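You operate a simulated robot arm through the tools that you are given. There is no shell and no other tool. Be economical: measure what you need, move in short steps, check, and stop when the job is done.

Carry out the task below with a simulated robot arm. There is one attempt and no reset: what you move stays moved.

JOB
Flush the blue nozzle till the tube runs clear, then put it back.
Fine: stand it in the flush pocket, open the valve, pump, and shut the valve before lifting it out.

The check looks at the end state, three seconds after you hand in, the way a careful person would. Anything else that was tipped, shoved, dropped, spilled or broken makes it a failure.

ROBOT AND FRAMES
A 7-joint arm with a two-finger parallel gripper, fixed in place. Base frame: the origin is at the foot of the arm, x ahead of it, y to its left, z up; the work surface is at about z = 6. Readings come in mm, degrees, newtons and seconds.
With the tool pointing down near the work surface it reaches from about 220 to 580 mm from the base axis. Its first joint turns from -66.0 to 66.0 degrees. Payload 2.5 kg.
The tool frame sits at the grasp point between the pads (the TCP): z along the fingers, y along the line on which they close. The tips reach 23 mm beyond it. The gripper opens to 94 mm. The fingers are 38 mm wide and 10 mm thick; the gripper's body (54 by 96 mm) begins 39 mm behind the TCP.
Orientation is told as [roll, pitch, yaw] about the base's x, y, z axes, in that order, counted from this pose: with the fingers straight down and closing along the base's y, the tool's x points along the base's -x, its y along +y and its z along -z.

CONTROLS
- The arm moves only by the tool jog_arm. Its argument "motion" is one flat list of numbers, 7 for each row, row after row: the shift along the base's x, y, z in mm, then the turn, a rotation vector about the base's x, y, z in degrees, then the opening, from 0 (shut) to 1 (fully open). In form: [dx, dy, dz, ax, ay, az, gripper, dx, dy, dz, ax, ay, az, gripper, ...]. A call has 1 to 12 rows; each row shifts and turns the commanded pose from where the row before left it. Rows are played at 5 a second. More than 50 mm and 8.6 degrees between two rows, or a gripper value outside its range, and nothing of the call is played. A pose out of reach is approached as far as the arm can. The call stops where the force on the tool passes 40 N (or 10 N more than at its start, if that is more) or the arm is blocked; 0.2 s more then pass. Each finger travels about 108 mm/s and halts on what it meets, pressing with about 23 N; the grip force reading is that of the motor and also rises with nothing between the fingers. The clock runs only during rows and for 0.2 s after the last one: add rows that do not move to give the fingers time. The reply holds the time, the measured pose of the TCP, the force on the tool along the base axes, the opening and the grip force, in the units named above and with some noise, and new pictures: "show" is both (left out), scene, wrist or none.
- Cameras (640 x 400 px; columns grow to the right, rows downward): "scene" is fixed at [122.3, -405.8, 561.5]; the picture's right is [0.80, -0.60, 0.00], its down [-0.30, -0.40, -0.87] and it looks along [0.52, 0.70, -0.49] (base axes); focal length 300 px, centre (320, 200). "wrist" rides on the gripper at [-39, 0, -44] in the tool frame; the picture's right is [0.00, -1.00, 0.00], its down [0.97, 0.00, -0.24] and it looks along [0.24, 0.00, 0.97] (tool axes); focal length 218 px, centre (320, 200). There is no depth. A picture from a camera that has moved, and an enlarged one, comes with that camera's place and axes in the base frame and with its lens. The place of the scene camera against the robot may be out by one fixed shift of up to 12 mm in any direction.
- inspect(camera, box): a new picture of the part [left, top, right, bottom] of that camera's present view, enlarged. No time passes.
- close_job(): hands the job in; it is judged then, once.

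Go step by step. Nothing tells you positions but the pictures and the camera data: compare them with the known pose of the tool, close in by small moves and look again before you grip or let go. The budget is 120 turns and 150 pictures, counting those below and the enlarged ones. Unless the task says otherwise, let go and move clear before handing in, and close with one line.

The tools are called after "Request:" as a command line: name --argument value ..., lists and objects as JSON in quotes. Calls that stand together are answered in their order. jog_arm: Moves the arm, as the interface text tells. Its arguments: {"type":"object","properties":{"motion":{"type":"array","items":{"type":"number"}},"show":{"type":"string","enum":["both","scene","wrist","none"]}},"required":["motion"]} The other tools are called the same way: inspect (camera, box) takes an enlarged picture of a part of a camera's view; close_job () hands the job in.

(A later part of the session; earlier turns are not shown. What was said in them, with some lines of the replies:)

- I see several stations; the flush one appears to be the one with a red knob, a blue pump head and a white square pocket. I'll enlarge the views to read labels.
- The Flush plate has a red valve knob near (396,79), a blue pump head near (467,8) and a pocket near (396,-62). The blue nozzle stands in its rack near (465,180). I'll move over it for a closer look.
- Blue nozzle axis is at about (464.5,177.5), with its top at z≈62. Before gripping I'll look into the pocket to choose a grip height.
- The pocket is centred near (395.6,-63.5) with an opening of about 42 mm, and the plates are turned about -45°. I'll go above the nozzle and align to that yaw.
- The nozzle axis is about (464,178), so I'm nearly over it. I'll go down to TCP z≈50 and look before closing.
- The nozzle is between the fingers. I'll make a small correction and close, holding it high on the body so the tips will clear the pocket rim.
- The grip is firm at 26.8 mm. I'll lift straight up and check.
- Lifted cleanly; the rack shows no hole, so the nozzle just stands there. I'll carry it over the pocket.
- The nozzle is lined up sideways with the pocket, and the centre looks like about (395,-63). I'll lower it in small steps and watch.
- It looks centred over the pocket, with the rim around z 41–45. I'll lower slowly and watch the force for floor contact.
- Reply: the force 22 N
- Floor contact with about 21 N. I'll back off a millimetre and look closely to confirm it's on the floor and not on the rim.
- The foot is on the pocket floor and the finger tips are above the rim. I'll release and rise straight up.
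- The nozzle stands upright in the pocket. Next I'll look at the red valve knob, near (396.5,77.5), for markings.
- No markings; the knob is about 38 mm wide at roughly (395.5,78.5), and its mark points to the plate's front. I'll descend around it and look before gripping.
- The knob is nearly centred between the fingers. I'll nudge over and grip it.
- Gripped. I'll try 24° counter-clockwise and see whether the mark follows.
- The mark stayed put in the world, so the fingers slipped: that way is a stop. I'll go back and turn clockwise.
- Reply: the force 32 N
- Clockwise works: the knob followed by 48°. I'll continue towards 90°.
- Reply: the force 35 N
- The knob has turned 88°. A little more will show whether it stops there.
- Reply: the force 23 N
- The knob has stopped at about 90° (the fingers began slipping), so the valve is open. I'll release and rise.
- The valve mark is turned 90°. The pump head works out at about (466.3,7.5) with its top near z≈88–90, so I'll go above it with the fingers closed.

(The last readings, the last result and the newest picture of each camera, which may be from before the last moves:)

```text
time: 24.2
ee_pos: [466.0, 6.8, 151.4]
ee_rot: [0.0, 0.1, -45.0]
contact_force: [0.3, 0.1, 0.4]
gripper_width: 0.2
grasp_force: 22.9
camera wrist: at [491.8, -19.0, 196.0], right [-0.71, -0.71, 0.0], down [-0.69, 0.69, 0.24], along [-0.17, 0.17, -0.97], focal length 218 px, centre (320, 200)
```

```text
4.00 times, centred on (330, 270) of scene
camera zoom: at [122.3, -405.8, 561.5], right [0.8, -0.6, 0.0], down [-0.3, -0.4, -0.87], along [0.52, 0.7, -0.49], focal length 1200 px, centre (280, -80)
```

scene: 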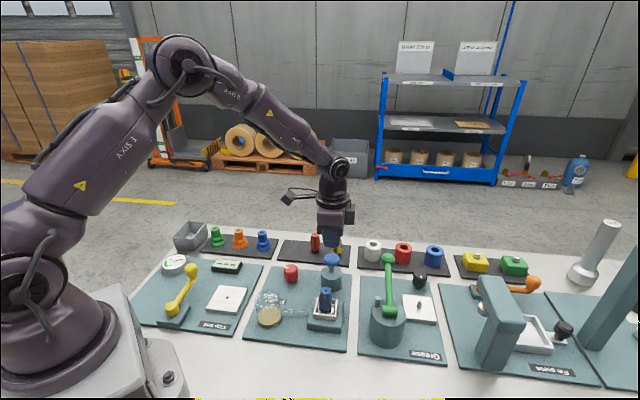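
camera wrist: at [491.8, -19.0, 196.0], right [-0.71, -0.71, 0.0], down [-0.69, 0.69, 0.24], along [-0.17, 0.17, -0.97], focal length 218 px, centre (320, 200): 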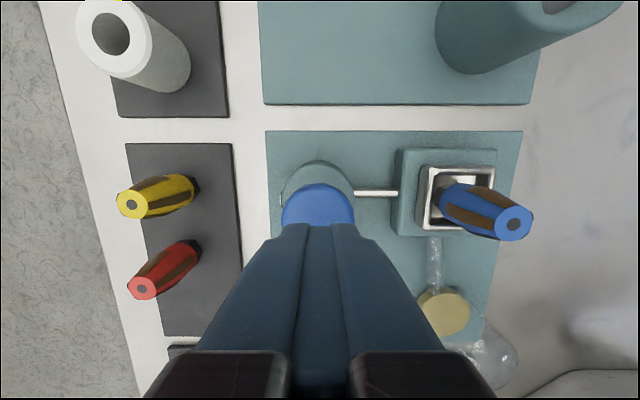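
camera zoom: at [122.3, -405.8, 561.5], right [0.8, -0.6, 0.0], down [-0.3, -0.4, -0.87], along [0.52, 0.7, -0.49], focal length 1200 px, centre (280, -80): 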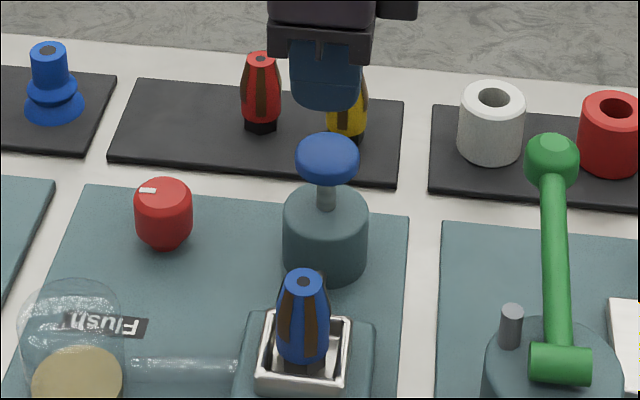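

I'm right over the pump head. I'll approach and make a first slow press.

Request:
jog_arm --motion '[0, 0, -30, 0, 0, 0, 0, 0, 0, -6, 0, 0, 0, 0, 0, 0, -5, 0, 0, 0, 0, 0, 0, -5, 0, 0, 0, 0]' --show "none"

Request:
inspect --camera "scene" --box '[280, 220, 380, 320]'

```text
time: 25.2
ee_pos: [466.3, 7.7, 106.9]
ee_rot: [0.1, -0.1, -45.0]
contact_force: [0.3, 0.2, 4.4]
gripper_width: 0.0
grasp_force: 23.3
```

```text
4.00 times, centred on (330, 270) of scene
camera zoom: at [122.3, -405.8, 561.5], right [0.8, -0.6, 0.0], down [-0.3, -0.4, -0.87], along [0.52, 0.7, -0.49], focal length 1200 px, centre (280, -80)
```

zoom: 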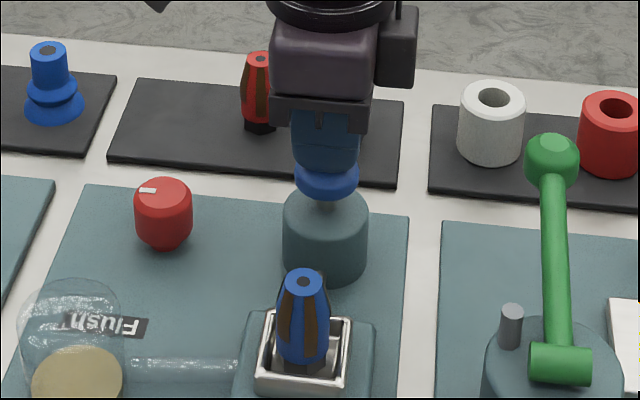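

The head is sinking with about 4 N. I'll press further to find the bottom of the stroke.

Request:
jog_arm --motion '[0, 0, -4, 0, 0, 0, 0, 0, 0, -4, 0, 0, 0, 0, 0, 0, -4, 0, 0, 0, 0, 0, 0, -3, 0, 0, 0, 0]' --show "none"

Request:
inspect --camera "scene" --box '[250, 220, 370, 340]'

```text
time: 26.1
ee_pos: [467.7, 7.1, 95.4]
ee_rot: [0.0, 0.0, -44.9]
contact_force: [-2.8, -0.8, 7.8]
gripper_width: 0.0
grasp_force: 23.1
stopped in row 4: the force on the tool passed its limit (the readings are from after the stop); the commanded pose is now the measured one
```

```text
3.33 times, centred on (310, 280) of scene
camera zoom: at [122.2, -405.8, 561.5], right [0.8, -0.6, 0.0], down [-0.3, -0.4, -0.87], along [0.52, 0.7, -0.49], focal length 1000 px, centre (353, -67)
```

zoom: 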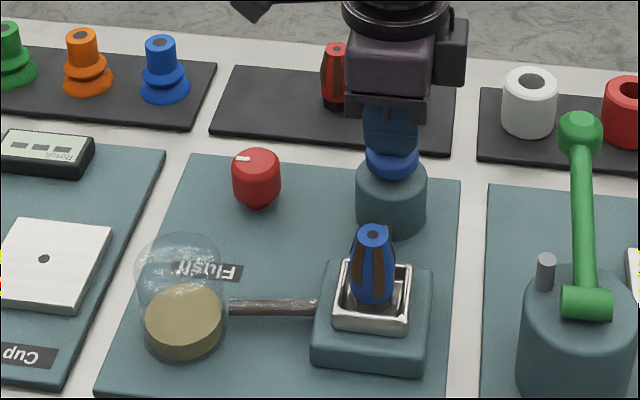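

Full stroke bottoms at about z≈95, and the tube now runs brown. I'll pump repeatedly and watch the tube.

Request:
jog_arm --motion '[-0.6, 0, 11, 0, 0, 0, 0, -0.6, 0, 11, 0, 0, 0, 0, 0, 0, 0, 0, 0, 0, 0, 0, 0, -11, 0, 0, 0, 0, 0, 0, -11, 0, 0, 0, 0, 0, 0, 0, 0, 0, 0, 0]' --show "none"

Request:
inspect --camera "scene" --box '[250, 220, 370, 340]'

```text
time: 27.5
ee_pos: [465.6, 8.1, 97.4]
ee_rot: [0.0, 0.0, -45.1]
contact_force: [-2.4, -1.8, 18.5]
gripper_width: 0.0
grasp_force: 23.4
```

```text
3.33 times, centred on (310, 280) of scene
camera zoom: at [122.2, -405.8, 561.5], right [0.8, -0.6, 0.0], down [-0.3, -0.4, -0.87], along [0.52, 0.7, -0.49], focal length 1000 px, centre (353, -67)
```

zoom: 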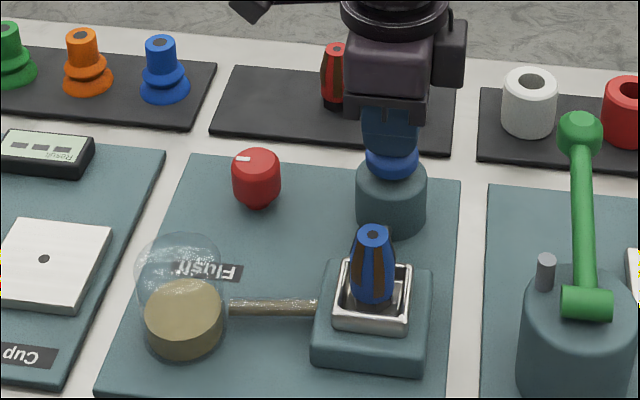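

The tube is already lighter and the jar level rises a little. One more stroke at a time.

Request:
jog_arm --motion '[0, 0, 11, 0, 0, 0, 0, 0, 0, 11, 0, 0, 0, 0, 0, 0, 0, 0, 0, 0, 0, 0, 0, -11, 0, 0, 0, 0, 0, 0, -11, 0, 0, 0, 0, 0, 0, 0, 0, 0, 0, 0]' --show "none"

Request:
inspect --camera "scene" --box '[250, 220, 370, 340]'

```text
time: 28.9
ee_pos: [464.3, 8.0, 95.8]
ee_rot: [0.0, 0.1, -45.0]
contact_force: [-4.3, -2.3, 11.6]
gripper_width: 0.0
grasp_force: 23.0
```

```text
3.33 times, centred on (310, 280) of scene
camera zoom: at [122.2, -405.8, 561.5], right [0.8, -0.6, 0.0], down [-0.3, -0.4, -0.87], along [0.52, 0.7, -0.49], focal length 1000 px, centre (353, -67)
```

zoom: 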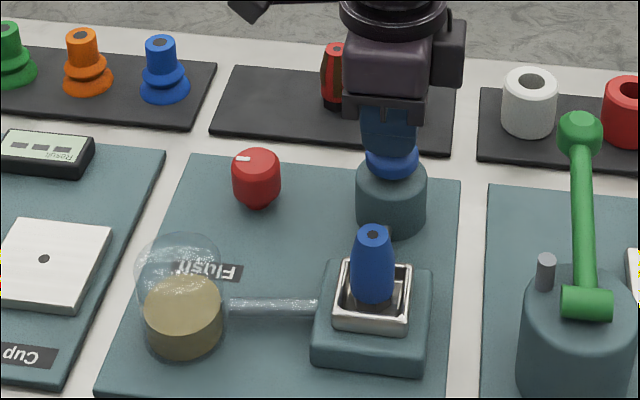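

The brown streaks are gone from the nozzle and the tube looks clear. I'll check closely.

Request:
inspect --camera "scene" --box '[290, 280, 350, 325]'

Request:
inspect --camera "wrist" --box '[360, 100, 640, 400]'

```text
8.89 times, centred on (320, 302) of scene
camera zoom: at [122.2, -405.8, 561.5], right [0.8, -0.6, 0.0], down [-0.3, -0.4, -0.87], along [0.52, 0.7, -0.49], focal length 2666 px, centre (320, -711)
```

zoom: 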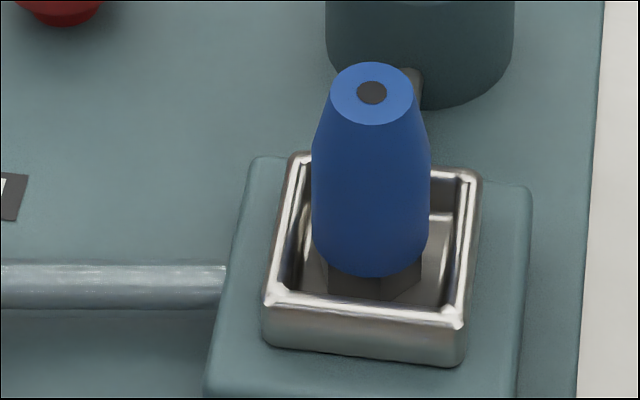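

```text
1.33 times, centred on (500, 250) of wrist
camera zoom: at [491.6, -18.7, 140.1], right [-0.71, -0.71, 0.0], down [-0.69, 0.69, 0.24], along [-0.17, 0.17, -0.97], focal length 291 px, centre (80, 133)
```

zoom: 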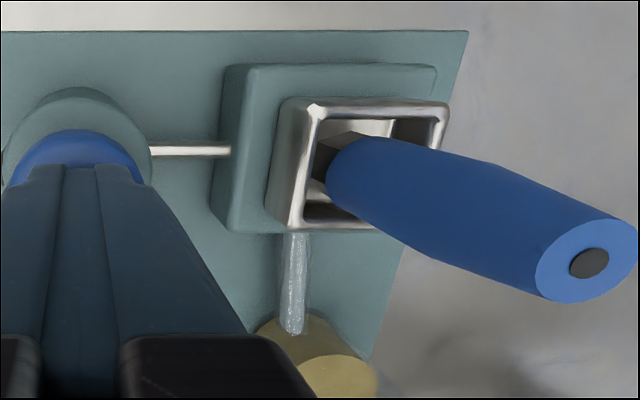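

Nozzle and tube are clean. Pumping is done; I'll lift off and return over the valve with the yaw turned for a counter-clockwise close.

Request:
jog_arm --motion '[0, 0, 20, 0, 0, 0, 0, 0, 0, 40, 0, 0, 0, 0, -8.8, 9, 0, 0, 0, -8.2, 0.3, -8.8, 9, 0, 0, 0, -8.2, 0.65, -8.8, 9, 0, 0, 0, -8.2, 0.65, -8.8, 9, 0, 0, 0, -8.2, 0.65, -8.8, 9, 0, 0, 0, -8.2, 0.65, -8.8, 9, 0, 0, 0, -8.2, 0.65, -8.8, 9, 0, 0, 0, -8.2, 0.65, -8.8, 9, 0, 0, 0, -8.2, 0.65, 0, 0, -25, 0, 0, 0, 0.65, 0, 0, 0, 0, 0, 0, 0.65]'

Request:
inspect --camera "scene" --box '[250, 220, 370, 340]'

```text
time: 31.5
ee_pos: [395.6, 78.8, 130.0]
ee_rot: [0.0, 0.0, -110.8]
contact_force: [0.2, -0.6, 0.8]
gripper_width: 61.2
grasp_force: 0.0
camera wrist: at [381.4, 45.2, 174.6], right [-0.94, 0.35, 0.0], down [0.34, 0.91, 0.24], along [0.09, 0.23, -0.97], focal length 218 px, centre (320, 200)
```

scene: 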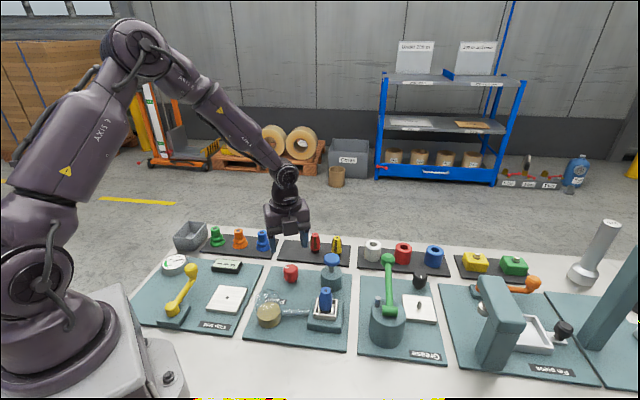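
wrist: 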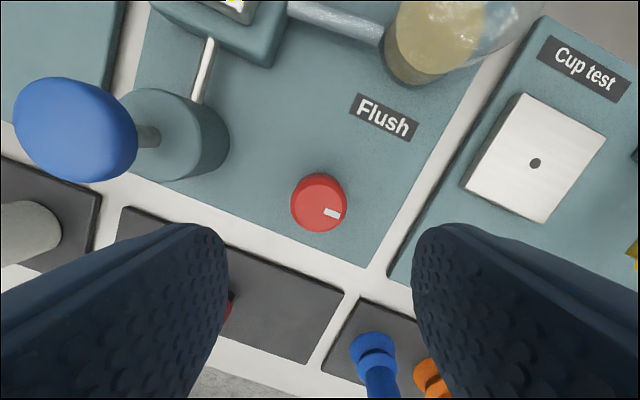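

```text
3.33 times, centred on (310, 280) of scene
camera zoom: at [122.3, -405.8, 561.5], right [0.8, -0.6, 0.0], down [-0.3, -0.4, -0.87], along [0.52, 0.7, -0.49], focal length 1000 px, centre (353, -67)
```

zoom: 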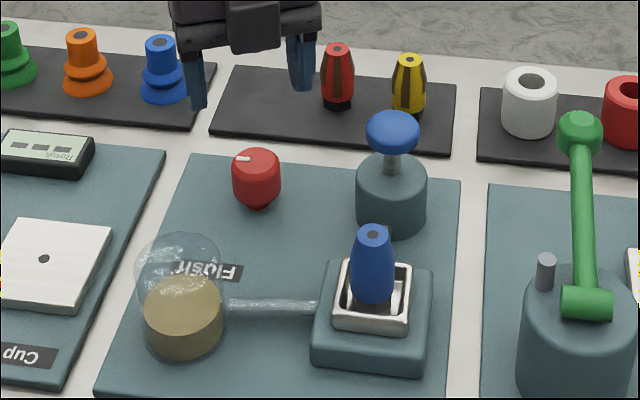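

Over the knob and aligned. I'll descend and grip.

Request:
jog_arm --motion '[0, 0, -30, 0, 0, 0, 0.65, 0, 0, -30, 0, 0, 0, 0.65, 0, 0, -24.5, 0, 0, 0, 0.65, 0, 0, 0, 0, 0, 0, 0.65, 0, 0, 0, 0, 0, 0, 0.45, 0, 0, 0, 0, 0, 0, 0.3, 0, 0, 0, 0, 0, 0, 0.25, 0, 0, 0, 0, 0, 0, 0.25]' --show "wrist"

```text
time: 33.3
ee_pos: [397.7, 79.9, 46.4]
ee_rot: [0.2, 0.1, -110.7]
contact_force: [22.4, -2.5, -23.0]
gripper_width: 35.1
grasp_force: 45.0
camera wrist: at [382.1, 45.2, 90.5], right [-0.94, 0.35, -0.01], down [0.34, 0.91, 0.24], along [0.09, 0.23, -0.97], focal length 218 px, centre (320, 200)
```

wrist: 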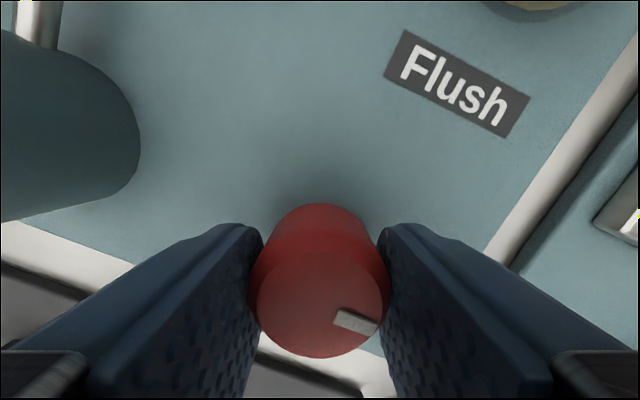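

There is some side load, so I'll ease the pose and then turn counter-clockwise.

Request:
jog_arm --motion '[1.2, 0, -0.7, 0, 0, 0, 0.25, 0, 0, 0, 0, 0, 8, 0.25, 0, 0, 0, 0, 0, 8, 0.25, 0, 0, 0, 0, 0, 8, 0.25, 0, 0, 0, 0, 0, 8, 0.25, 0, 0, 0, 0, 0, 8, 0.25, 0, 0, 0, 0, 0, 0, 0.25]' --show "wrist"

```text
time: 34.9
ee_pos: [394.8, 79.8, 46.3]
ee_rot: [-0.1, 0.2, -70.5]
contact_force: [-2.7, -0.5, 3.4]
gripper_width: 35.4
grasp_force: 44.7
stopped in row 7: the force on the tool passed its limit (the readings are from after the stop); the commanded pose is now the measured one
camera wrist: at [407.6, 44.8, 90.5], right [-0.94, -0.33, 0.0], down [-0.32, 0.91, 0.24], along [-0.08, 0.23, -0.97], focal length 218 px, centre (320, 200)
```

wrist: 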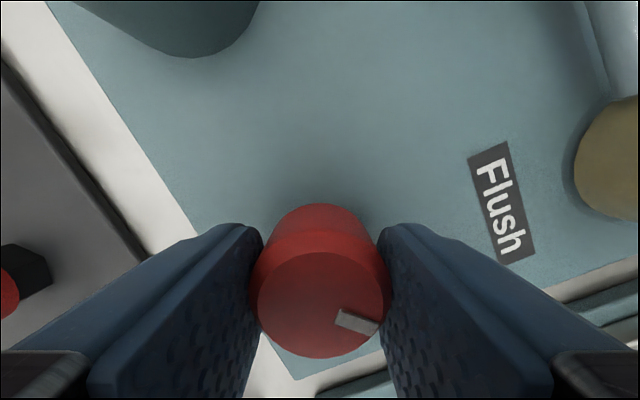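

The knob followed 40° and the loads have reset near zero. I'll continue counter-clockwise.

Request:
jog_arm --motion '[0, 0, 0, 0, 0, 8, 0.25, 0, 0, 0, 0, 0, 8, 0.25, 0, 0, 0, 0, 0, 8, 0.25, 0, 0, 0, 0, 0, 8, 0.25, 0, 0, 0, 0, 0, 8, 0.25, 0, 0, 0, 0, 0, 0, 0.25]' --show "wrist"

```text
time: 36.3
ee_pos: [393.3, 80.7, 46.2]
ee_rot: [-0.3, 0.4, -30.5]
contact_force: [-20.7, -11.2, 14.3]
gripper_width: 35.1
grasp_force: 45.4
camera wrist: at [427.1, 60.8, 90.3], right [-0.51, -0.86, 0.01], down [-0.83, 0.49, 0.25], along [-0.22, 0.12, -0.97], focal length 218 px, centre (320, 200)
```

wrist: 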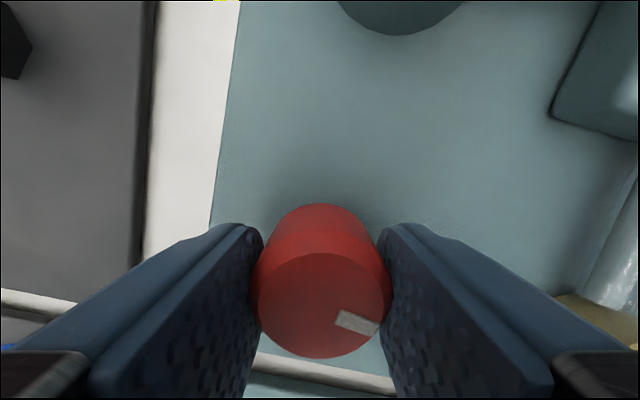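

The mark is still a few degrees short of its starting direction. A bit more will bring it to the stop.

Request:
jog_arm --motion '[0, 0, 0, 0, 0, 6, 0.25, 0, 0, 0, 0, 0, 6, 0.25, 0, 0, 0, 0, 0, 0, 0.25]' --show "wrist"

```text
time: 37.1
ee_pos: [394.3, 78.5, 46.3]
ee_rot: [-0.3, 0.6, -18.6]
contact_force: [-17.0, -17.5, 16.8]
gripper_width: 35.2
grasp_force: 44.9
camera wrist: at [430.9, 67.4, 90.0], right [-0.32, -0.95, 0.01], down [-0.92, 0.31, 0.25], along [-0.24, 0.07, -0.97], focal length 218 px, centre (320, 200)
```

wrist: 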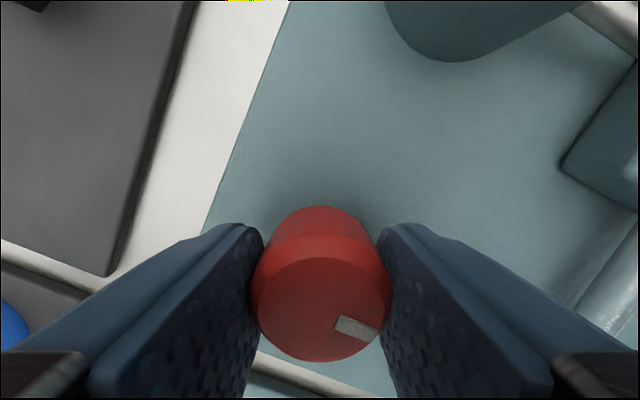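

It nearly matches the original. One more 8° to be sure it is against its stop.

Request:
jog_arm --motion '[0, 0, 0, 0, 0, 8, 0.25, 0, 0, 0, 0, 0, 0, 0.25]' --show "wrist"

```text
time: 37.7
ee_pos: [394.4, 78.8, 47.1]
ee_rot: [-0.4, 0.4, -10.5]
contact_force: [-11.6, -18.5, 2.6]
gripper_width: 35.6
grasp_force: 44.6
camera wrist: at [432.3, 72.5, 89.6], right [-0.18, -0.98, 0.01], down [-0.95, 0.18, 0.25], along [-0.24, 0.04, -0.97], focal length 218 px, centre (320, 200)
```

wrist: 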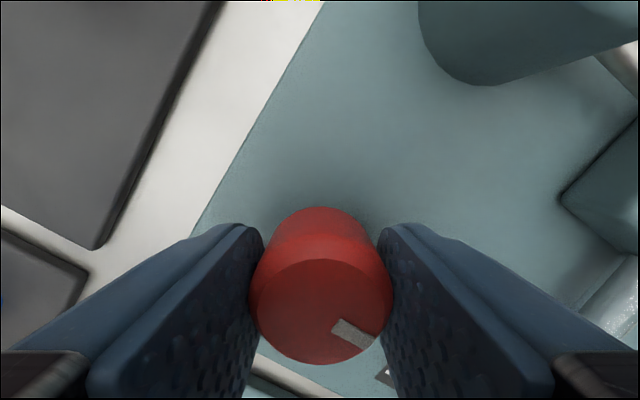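

Now the fingers slip on the stopped knob, so the valve is shut. I'll release, rise and rotate back to the -45° yaw.

Request:
jog_arm --motion '[0, 0, 0, 0, 0, 0, 0.4, 0, 0, 0, 0, 0, 0, 0.65, 0, 0, 0, 0, 0, 0, 0.65, 0, 0, 40, 0, 0, 0, 0.65, 0, 0, 45, 0, 0, -8.5, 0.65, 0, 0, 25, 0, 0, -8.5, 0.65, 0, 0, 0, 0, 0, -8.5, 0.65, 0, 0, 0, 0, 0, -8.5, 0.65, 0, 0, 0, 0, 0, 0, 0.65]'

Request:
inspect --camera "wrist" --box '[240, 130, 400, 250]'

Request:
inspect --camera "scene" --box '[250, 220, 370, 340]'

```text
time: 39.7
ee_pos: [394.7, 80.4, 157.4]
ee_rot: [-0.2, 0.3, -44.6]
contact_force: [1.0, -0.1, 0.1]
gripper_width: 61.3
grasp_force: 0.0
camera wrist: at [421.7, 54.5, 201.3], right [-0.7, -0.71, 0.0], down [-0.69, 0.68, 0.24], along [-0.18, 0.17, -0.97], focal length 218 px, centre (320, 200)
```

scene: 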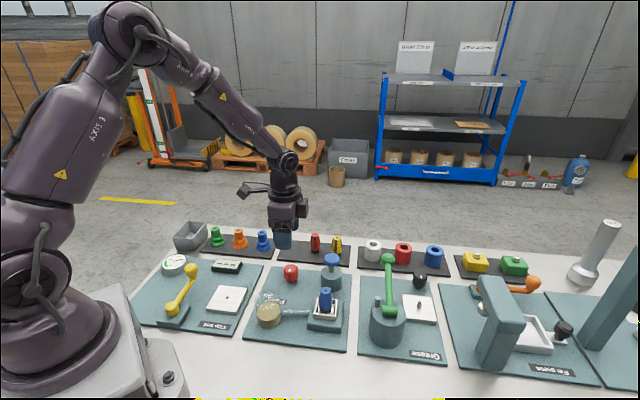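
wrist: 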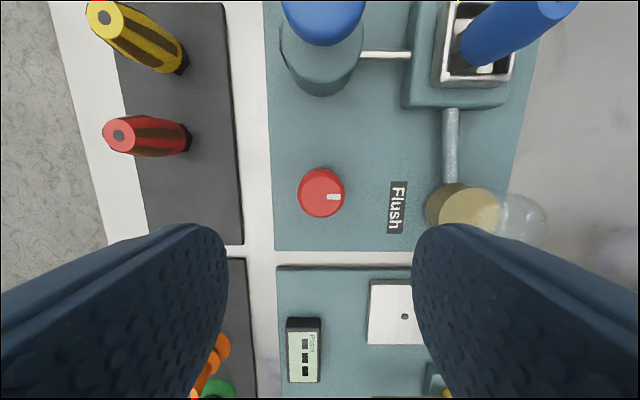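

```text
3.33 times, centred on (320, 190) of wrist
camera zoom: at [421.7, 54.5, 201.3], right [-0.7, -0.71, 0.0], down [-0.69, 0.68, 0.24], along [-0.18, 0.17, -0.97], focal length 728 px, centre (320, 233)
```

zoom: 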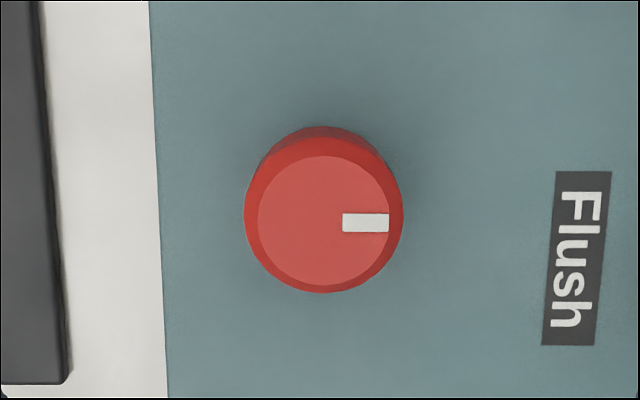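

```text
3.33 times, centred on (310, 280) of scene
camera zoom: at [122.3, -405.8, 561.5], right [0.8, -0.6, 0.0], down [-0.3, -0.4, -0.87], along [0.52, 0.7, -0.49], focal length 1000 px, centre (353, -67)
```

zoom: 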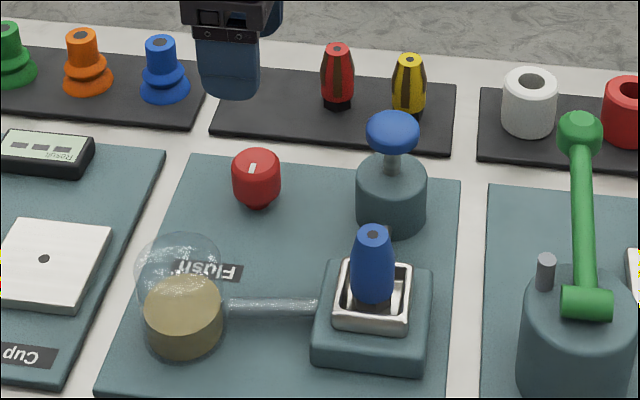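

The valve is shut as at the start. Now back over the nozzle.

Request:
jog_arm --motion '[0.1, -35.6, 0, 0.15, -0.25, -0.4, 0.6, 0.1, -35.6, 0, 0, 0, 0, 0.6, 0.1, -35.7, 0, 0, 0, 0, 0.6, 0.1, -35.7, 0, 0, 0, 0, 0.6, 0, 0, -16, 0, 0, 0, 0.6, 0, 0, 0, 0, 0, 0, 0.6]' --show "wrist"

```text
time: 41.1
ee_pos: [395.3, -63.0, 140.9]
ee_rot: [0.2, 0.1, -44.9]
contact_force: [-0.7, -0.5, 0.6]
gripper_width: 56.3
grasp_force: 0.1
camera wrist: at [423.3, -89.2, 184.7], right [-0.71, -0.71, 0.0], down [-0.69, 0.68, 0.24], along [-0.17, 0.17, -0.97], focal length 218 px, centre (320, 200)
```

wrist: 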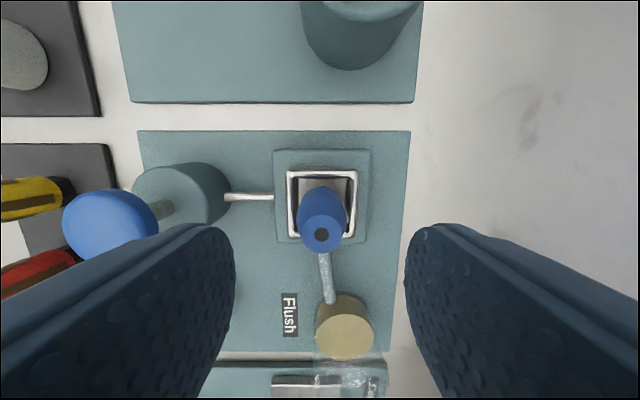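

The nozzle is centred between the fingers. I'll descend to the same height as at release and grip.

Request:
jog_arm --motion '[0, 0, -30, 0, 0, 0, 0.6, 0, 0, -30, 0, 0, 0, 0.6, 0, 0, -4.5, 0, 0, 0, 0.6, 0, 0, 0, 0, 0, 0, 0.6, 0, 0, 0, 0, 0, 0, 0.35, 0, 0, 0, 0, 0, 0, 0.15, 0, 0, 0, 0, 0, 0, 0.1, 0, 0, 0, 0, 0, 0, 0.1]' --show "wrist"

Request:
inspect --camera "scene" --box '[290, 260, 370, 340]'

```text
time: 42.9
ee_pos: [396.3, -62.0, 74.9]
ee_rot: [0.1, 0.2, -44.9]
contact_force: [-0.1, 0.0, -0.7]
gripper_width: 26.7
grasp_force: 21.9
camera wrist: at [423.4, -89.0, 119.5], right [-0.71, -0.71, 0.0], down [-0.69, 0.68, 0.24], along [-0.17, 0.17, -0.97], focal length 218 px, centre (320, 200)
```

wrist: 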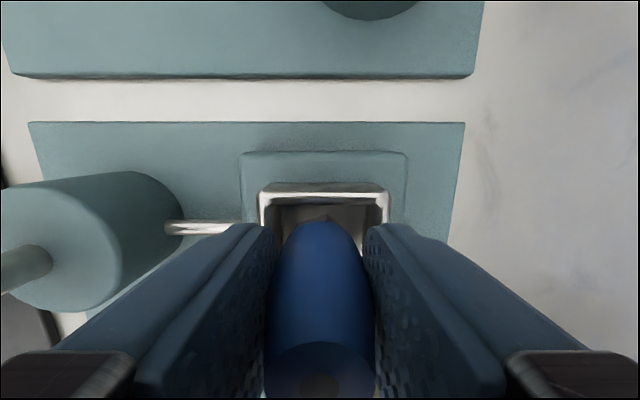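

```text
5.00 times, centred on (330, 300) of scene
camera zoom: at [122.3, -405.8, 561.5], right [0.8, -0.6, 0.0], down [-0.3, -0.4, -0.87], along [0.52, 0.7, -0.49], focal length 1499 px, centre (270, -300)
```

zoom: 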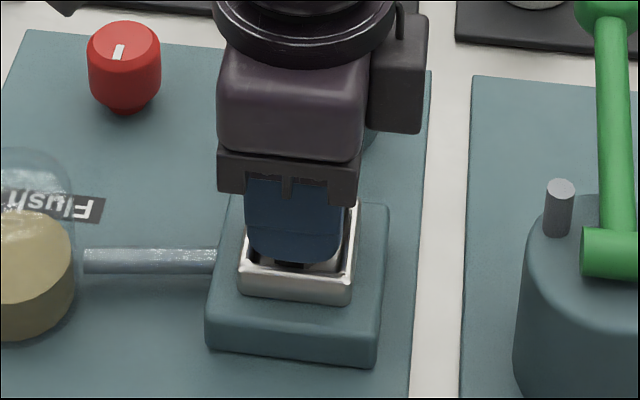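

Gripped at the same width. I'll lift out and carry it back over its rack spot.

Request:
jog_arm --motion '[0, 0, 10, 0, 0, 0, 0.1, 0, 0, 30, 0, 0, 0, 0.1, 0, 0, 28, 0, 0, 0, 0.1, 11.65, 39.83, 0, 0, 0, 0, 0.1, 11.65, 39.83, 0, 0, 0, 0, 0.1, 11.65, 39.83, 0, 0, 0, 0, 0.1, 11.65, 39.83, 0, 0, 0, 0, 0.1, 11.65, 39.83, 0, 0, 0, 0, 0.1, 11.65, 39.83, 0, 0, 0, 0, 0.1, 0, 0, -40, 0, 0, 0, 0.1, 0, 0, -30, 0, 0, 0, 0.1, 0, 0, 0, 0, 0, 0, 0.1]' --show "wrist"

Request:
inspect --camera "scene" --box '[250, 205, 350, 275]'

```text
time: 45.5
ee_pos: [465.2, 176.8, 73.2]
ee_rot: [0.1, 0.2, -45.0]
contact_force: [-0.9, 0.3, -1.0]
gripper_width: 26.8
grasp_force: 22.8
camera wrist: at [491.8, 150.2, 117.3], right [-0.71, -0.71, 0.0], down [-0.69, 0.68, 0.24], along [-0.17, 0.17, -0.97], focal length 218 px, centre (320, 200)
```

wrist: 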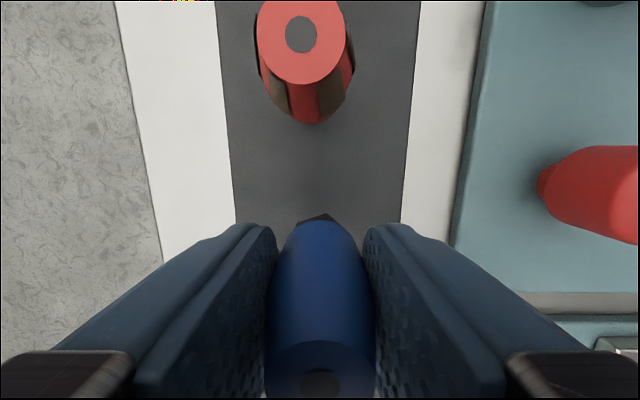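

```text
5.71 times, centred on (300, 240) of scene
camera zoom: at [122.3, -405.8, 561.5], right [0.8, -0.6, 0.0], down [-0.3, -0.4, -0.87], along [0.52, 0.7, -0.49], focal length 1714 px, centre (434, -29)
```

zoom: 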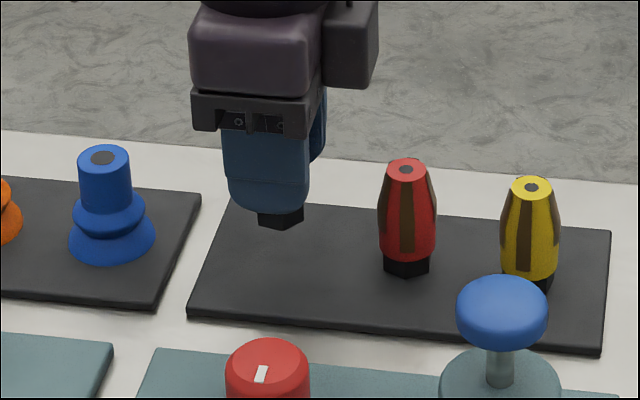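

Over its spot. I'll lower gently to contact.

Request:
jog_arm --motion '[0, 0, -14, 0, 0, 0, 0.1, 0, 0, -8, 0, 0, 0, 0.1, 0, 0, -2, 0, 0, 0, 0.1, 0, 0, 0, 0, 0, 0, 0.1]' --show "wrist"

Request:
inspect --camera "scene" --box '[250, 205, 350, 275]'

```text
time: 46.5
ee_pos: [464.8, 175.8, 49.9]
ee_rot: [0.3, 0.1, -44.9]
contact_force: [-0.4, -0.2, -0.8]
gripper_width: 26.7
grasp_force: 23.3
camera wrist: at [492.7, 149.9, 93.8], right [-0.71, -0.71, 0.0], down [-0.69, 0.68, 0.24], along [-0.17, 0.17, -0.97], focal length 218 px, centre (320, 200)
```

wrist: 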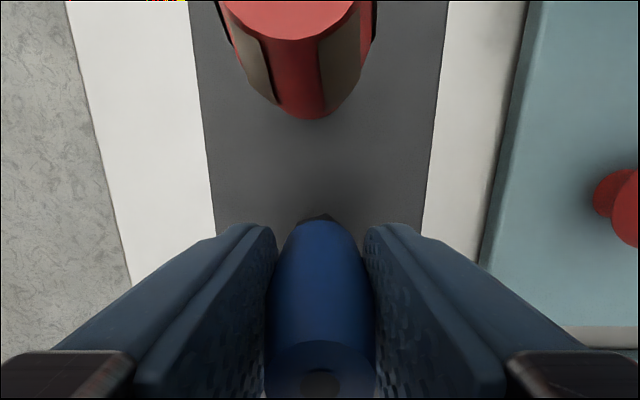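

```text
5.71 times, centred on (300, 240) of scene
camera zoom: at [122.3, -405.8, 561.5], right [0.8, -0.6, 0.0], down [-0.3, -0.4, -0.87], along [0.52, 0.7, -0.49], focal length 1714 px, centre (434, -29)
```

zoom: 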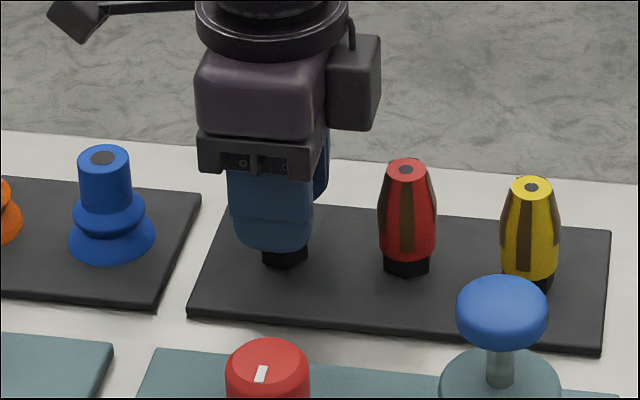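

There's about a millimetre left. I'll lower until light contact.

Request:
jog_arm --motion '[-0.4, 0.2, -0.7, 0, 0, 0, 0.1, 0, 0, -0.5, 0, 0, 0, 0.1, 0, 0, 0, 0, 0, 0, 0.1]' --show "none"

```text
time: 47.3
ee_pos: [465.1, 177.0, 48.6]
ee_rot: [0.2, 0.2, -44.9]
contact_force: [0.1, -0.3, -0.1]
gripper_width: 26.6
grasp_force: 22.3
```

Request:
jog_arm --motion '[0, 0, -0.5, 0, 0, 0, 0.1, 0, 0, -0.4, 0, 0, 0, 0.1, 0, 0, 0, 0, 0, 0, 0.1]' --show "none"

```text
time: 48.1
ee_pos: [465.6, 175.8, 49.3]
ee_rot: [0.2, 0.2, -44.8]
contact_force: [0.0, -0.6, -0.8]
gripper_width: 26.7
grasp_force: 22.7
```

No contact yet; I'll continue in half-millimetre steps.

Request:
jog_arm --motion '[0, 0, -0.5, 0, 0, 0, 0.1, 0, 0, -0.5, 0, 0, 0, 0.1, 0, 0, 0, 0, 0, 0, 0.1]' --show "none"

Request:
inspect --camera "scene" --box '[275, 230, 325, 270]'

```text
time: 48.9
ee_pos: [464.8, 175.9, 47.2]
ee_rot: [0.2, 0.1, -45.0]
contact_force: [-4.5, -0.1, 12.0]
gripper_width: 26.6
grasp_force: 22.4
```

```text
10.00 times, centred on (300, 250) of scene
camera zoom: at [122.2, -405.9, 561.5], right [0.8, -0.6, 0.0], down [-0.3, -0.4, -0.87], along [0.52, 0.7, -0.49], focal length 2999 px, centre (520, -300)
```

zoom: 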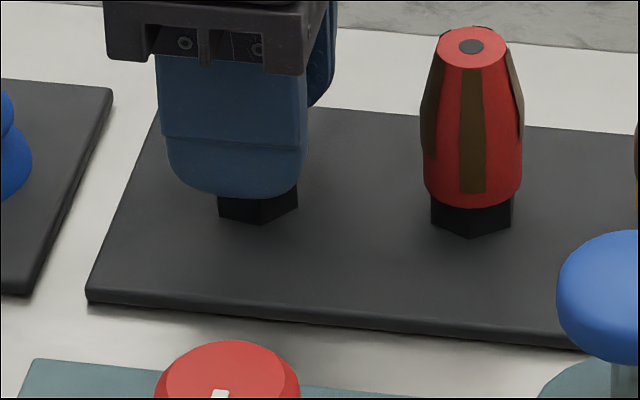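

Contact at 12 N: it is down on the rack. I'll relax slightly, release and rise straight up.

Request:
jog_arm --motion '[0, 0, 0.4, 0, 0, 0, 0.1, 0, 0, 0, 0, 0, 0, 0.3, 0, 0, 0, 0, 0, 0, 0.6, 0, 0, 0, 0, 0, 0, 0.6, 0, 0, 15, 0, 0, 0, 0.6, 0, 0, 40, 0, 0, 0, 0.6, 0, 0, 45, 0, 0, 0, 0.6, 0, 0, 45, 0, 0, 0, 0.6]'

Request:
inspect --camera "scene" --box '[230, 215, 370, 340]'

```text
time: 50.7
ee_pos: [468.4, 177.1, 193.4]
ee_rot: [0.1, 0.2, -44.9]
contact_force: [0.9, 0.1, -0.5]
gripper_width: 56.3
grasp_force: 0.0
camera wrist: at [494.5, 150.7, 238.0], right [-0.71, -0.71, 0.0], down [-0.69, 0.68, 0.24], along [-0.17, 0.17, -0.97], focal length 218 px, centre (320, 200)
```

scene: 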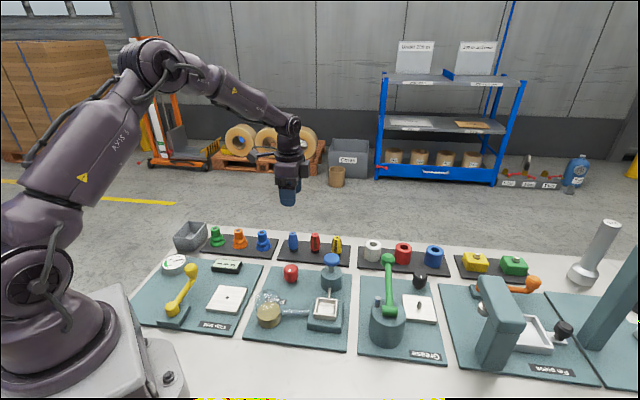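
wrist: 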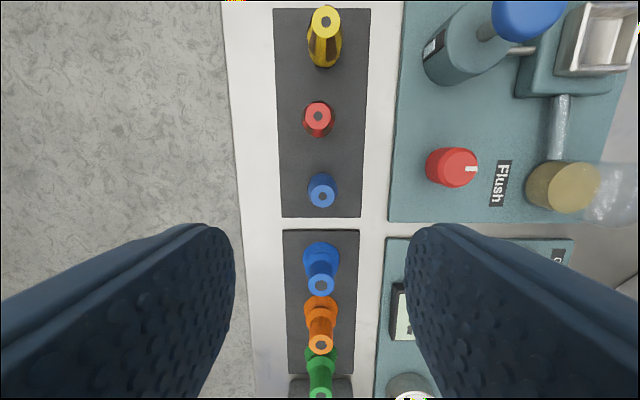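

```text
3.20 times, centred on (300, 278) of scene
camera zoom: at [122.3, -405.8, 561.5], right [0.8, -0.6, 0.0], down [-0.3, -0.4, -0.87], along [0.52, 0.7, -0.49], focal length 960 px, centre (384, -48)
```

zoom: 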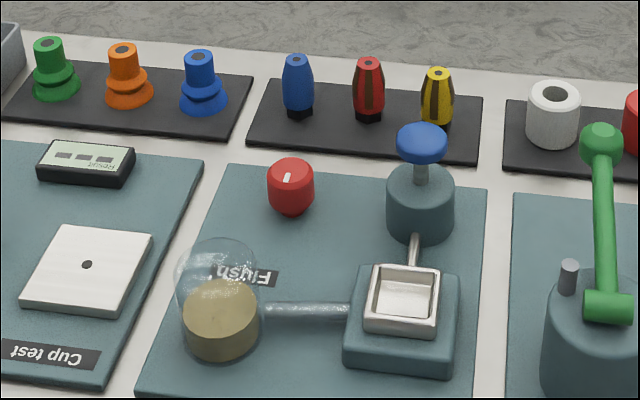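

The blue nozzle is back upright and clean on its rack, the valve is shut, the pocket is empty and nothing else has moved. Handing in.

Request:
close_job

```text
The job is handed in.
```

I flushed the blue nozzle until the tube ran clear, which took three full pump strokes. The valve was shut before I lifted it out, and the nozzle is back upright in its rack spot.
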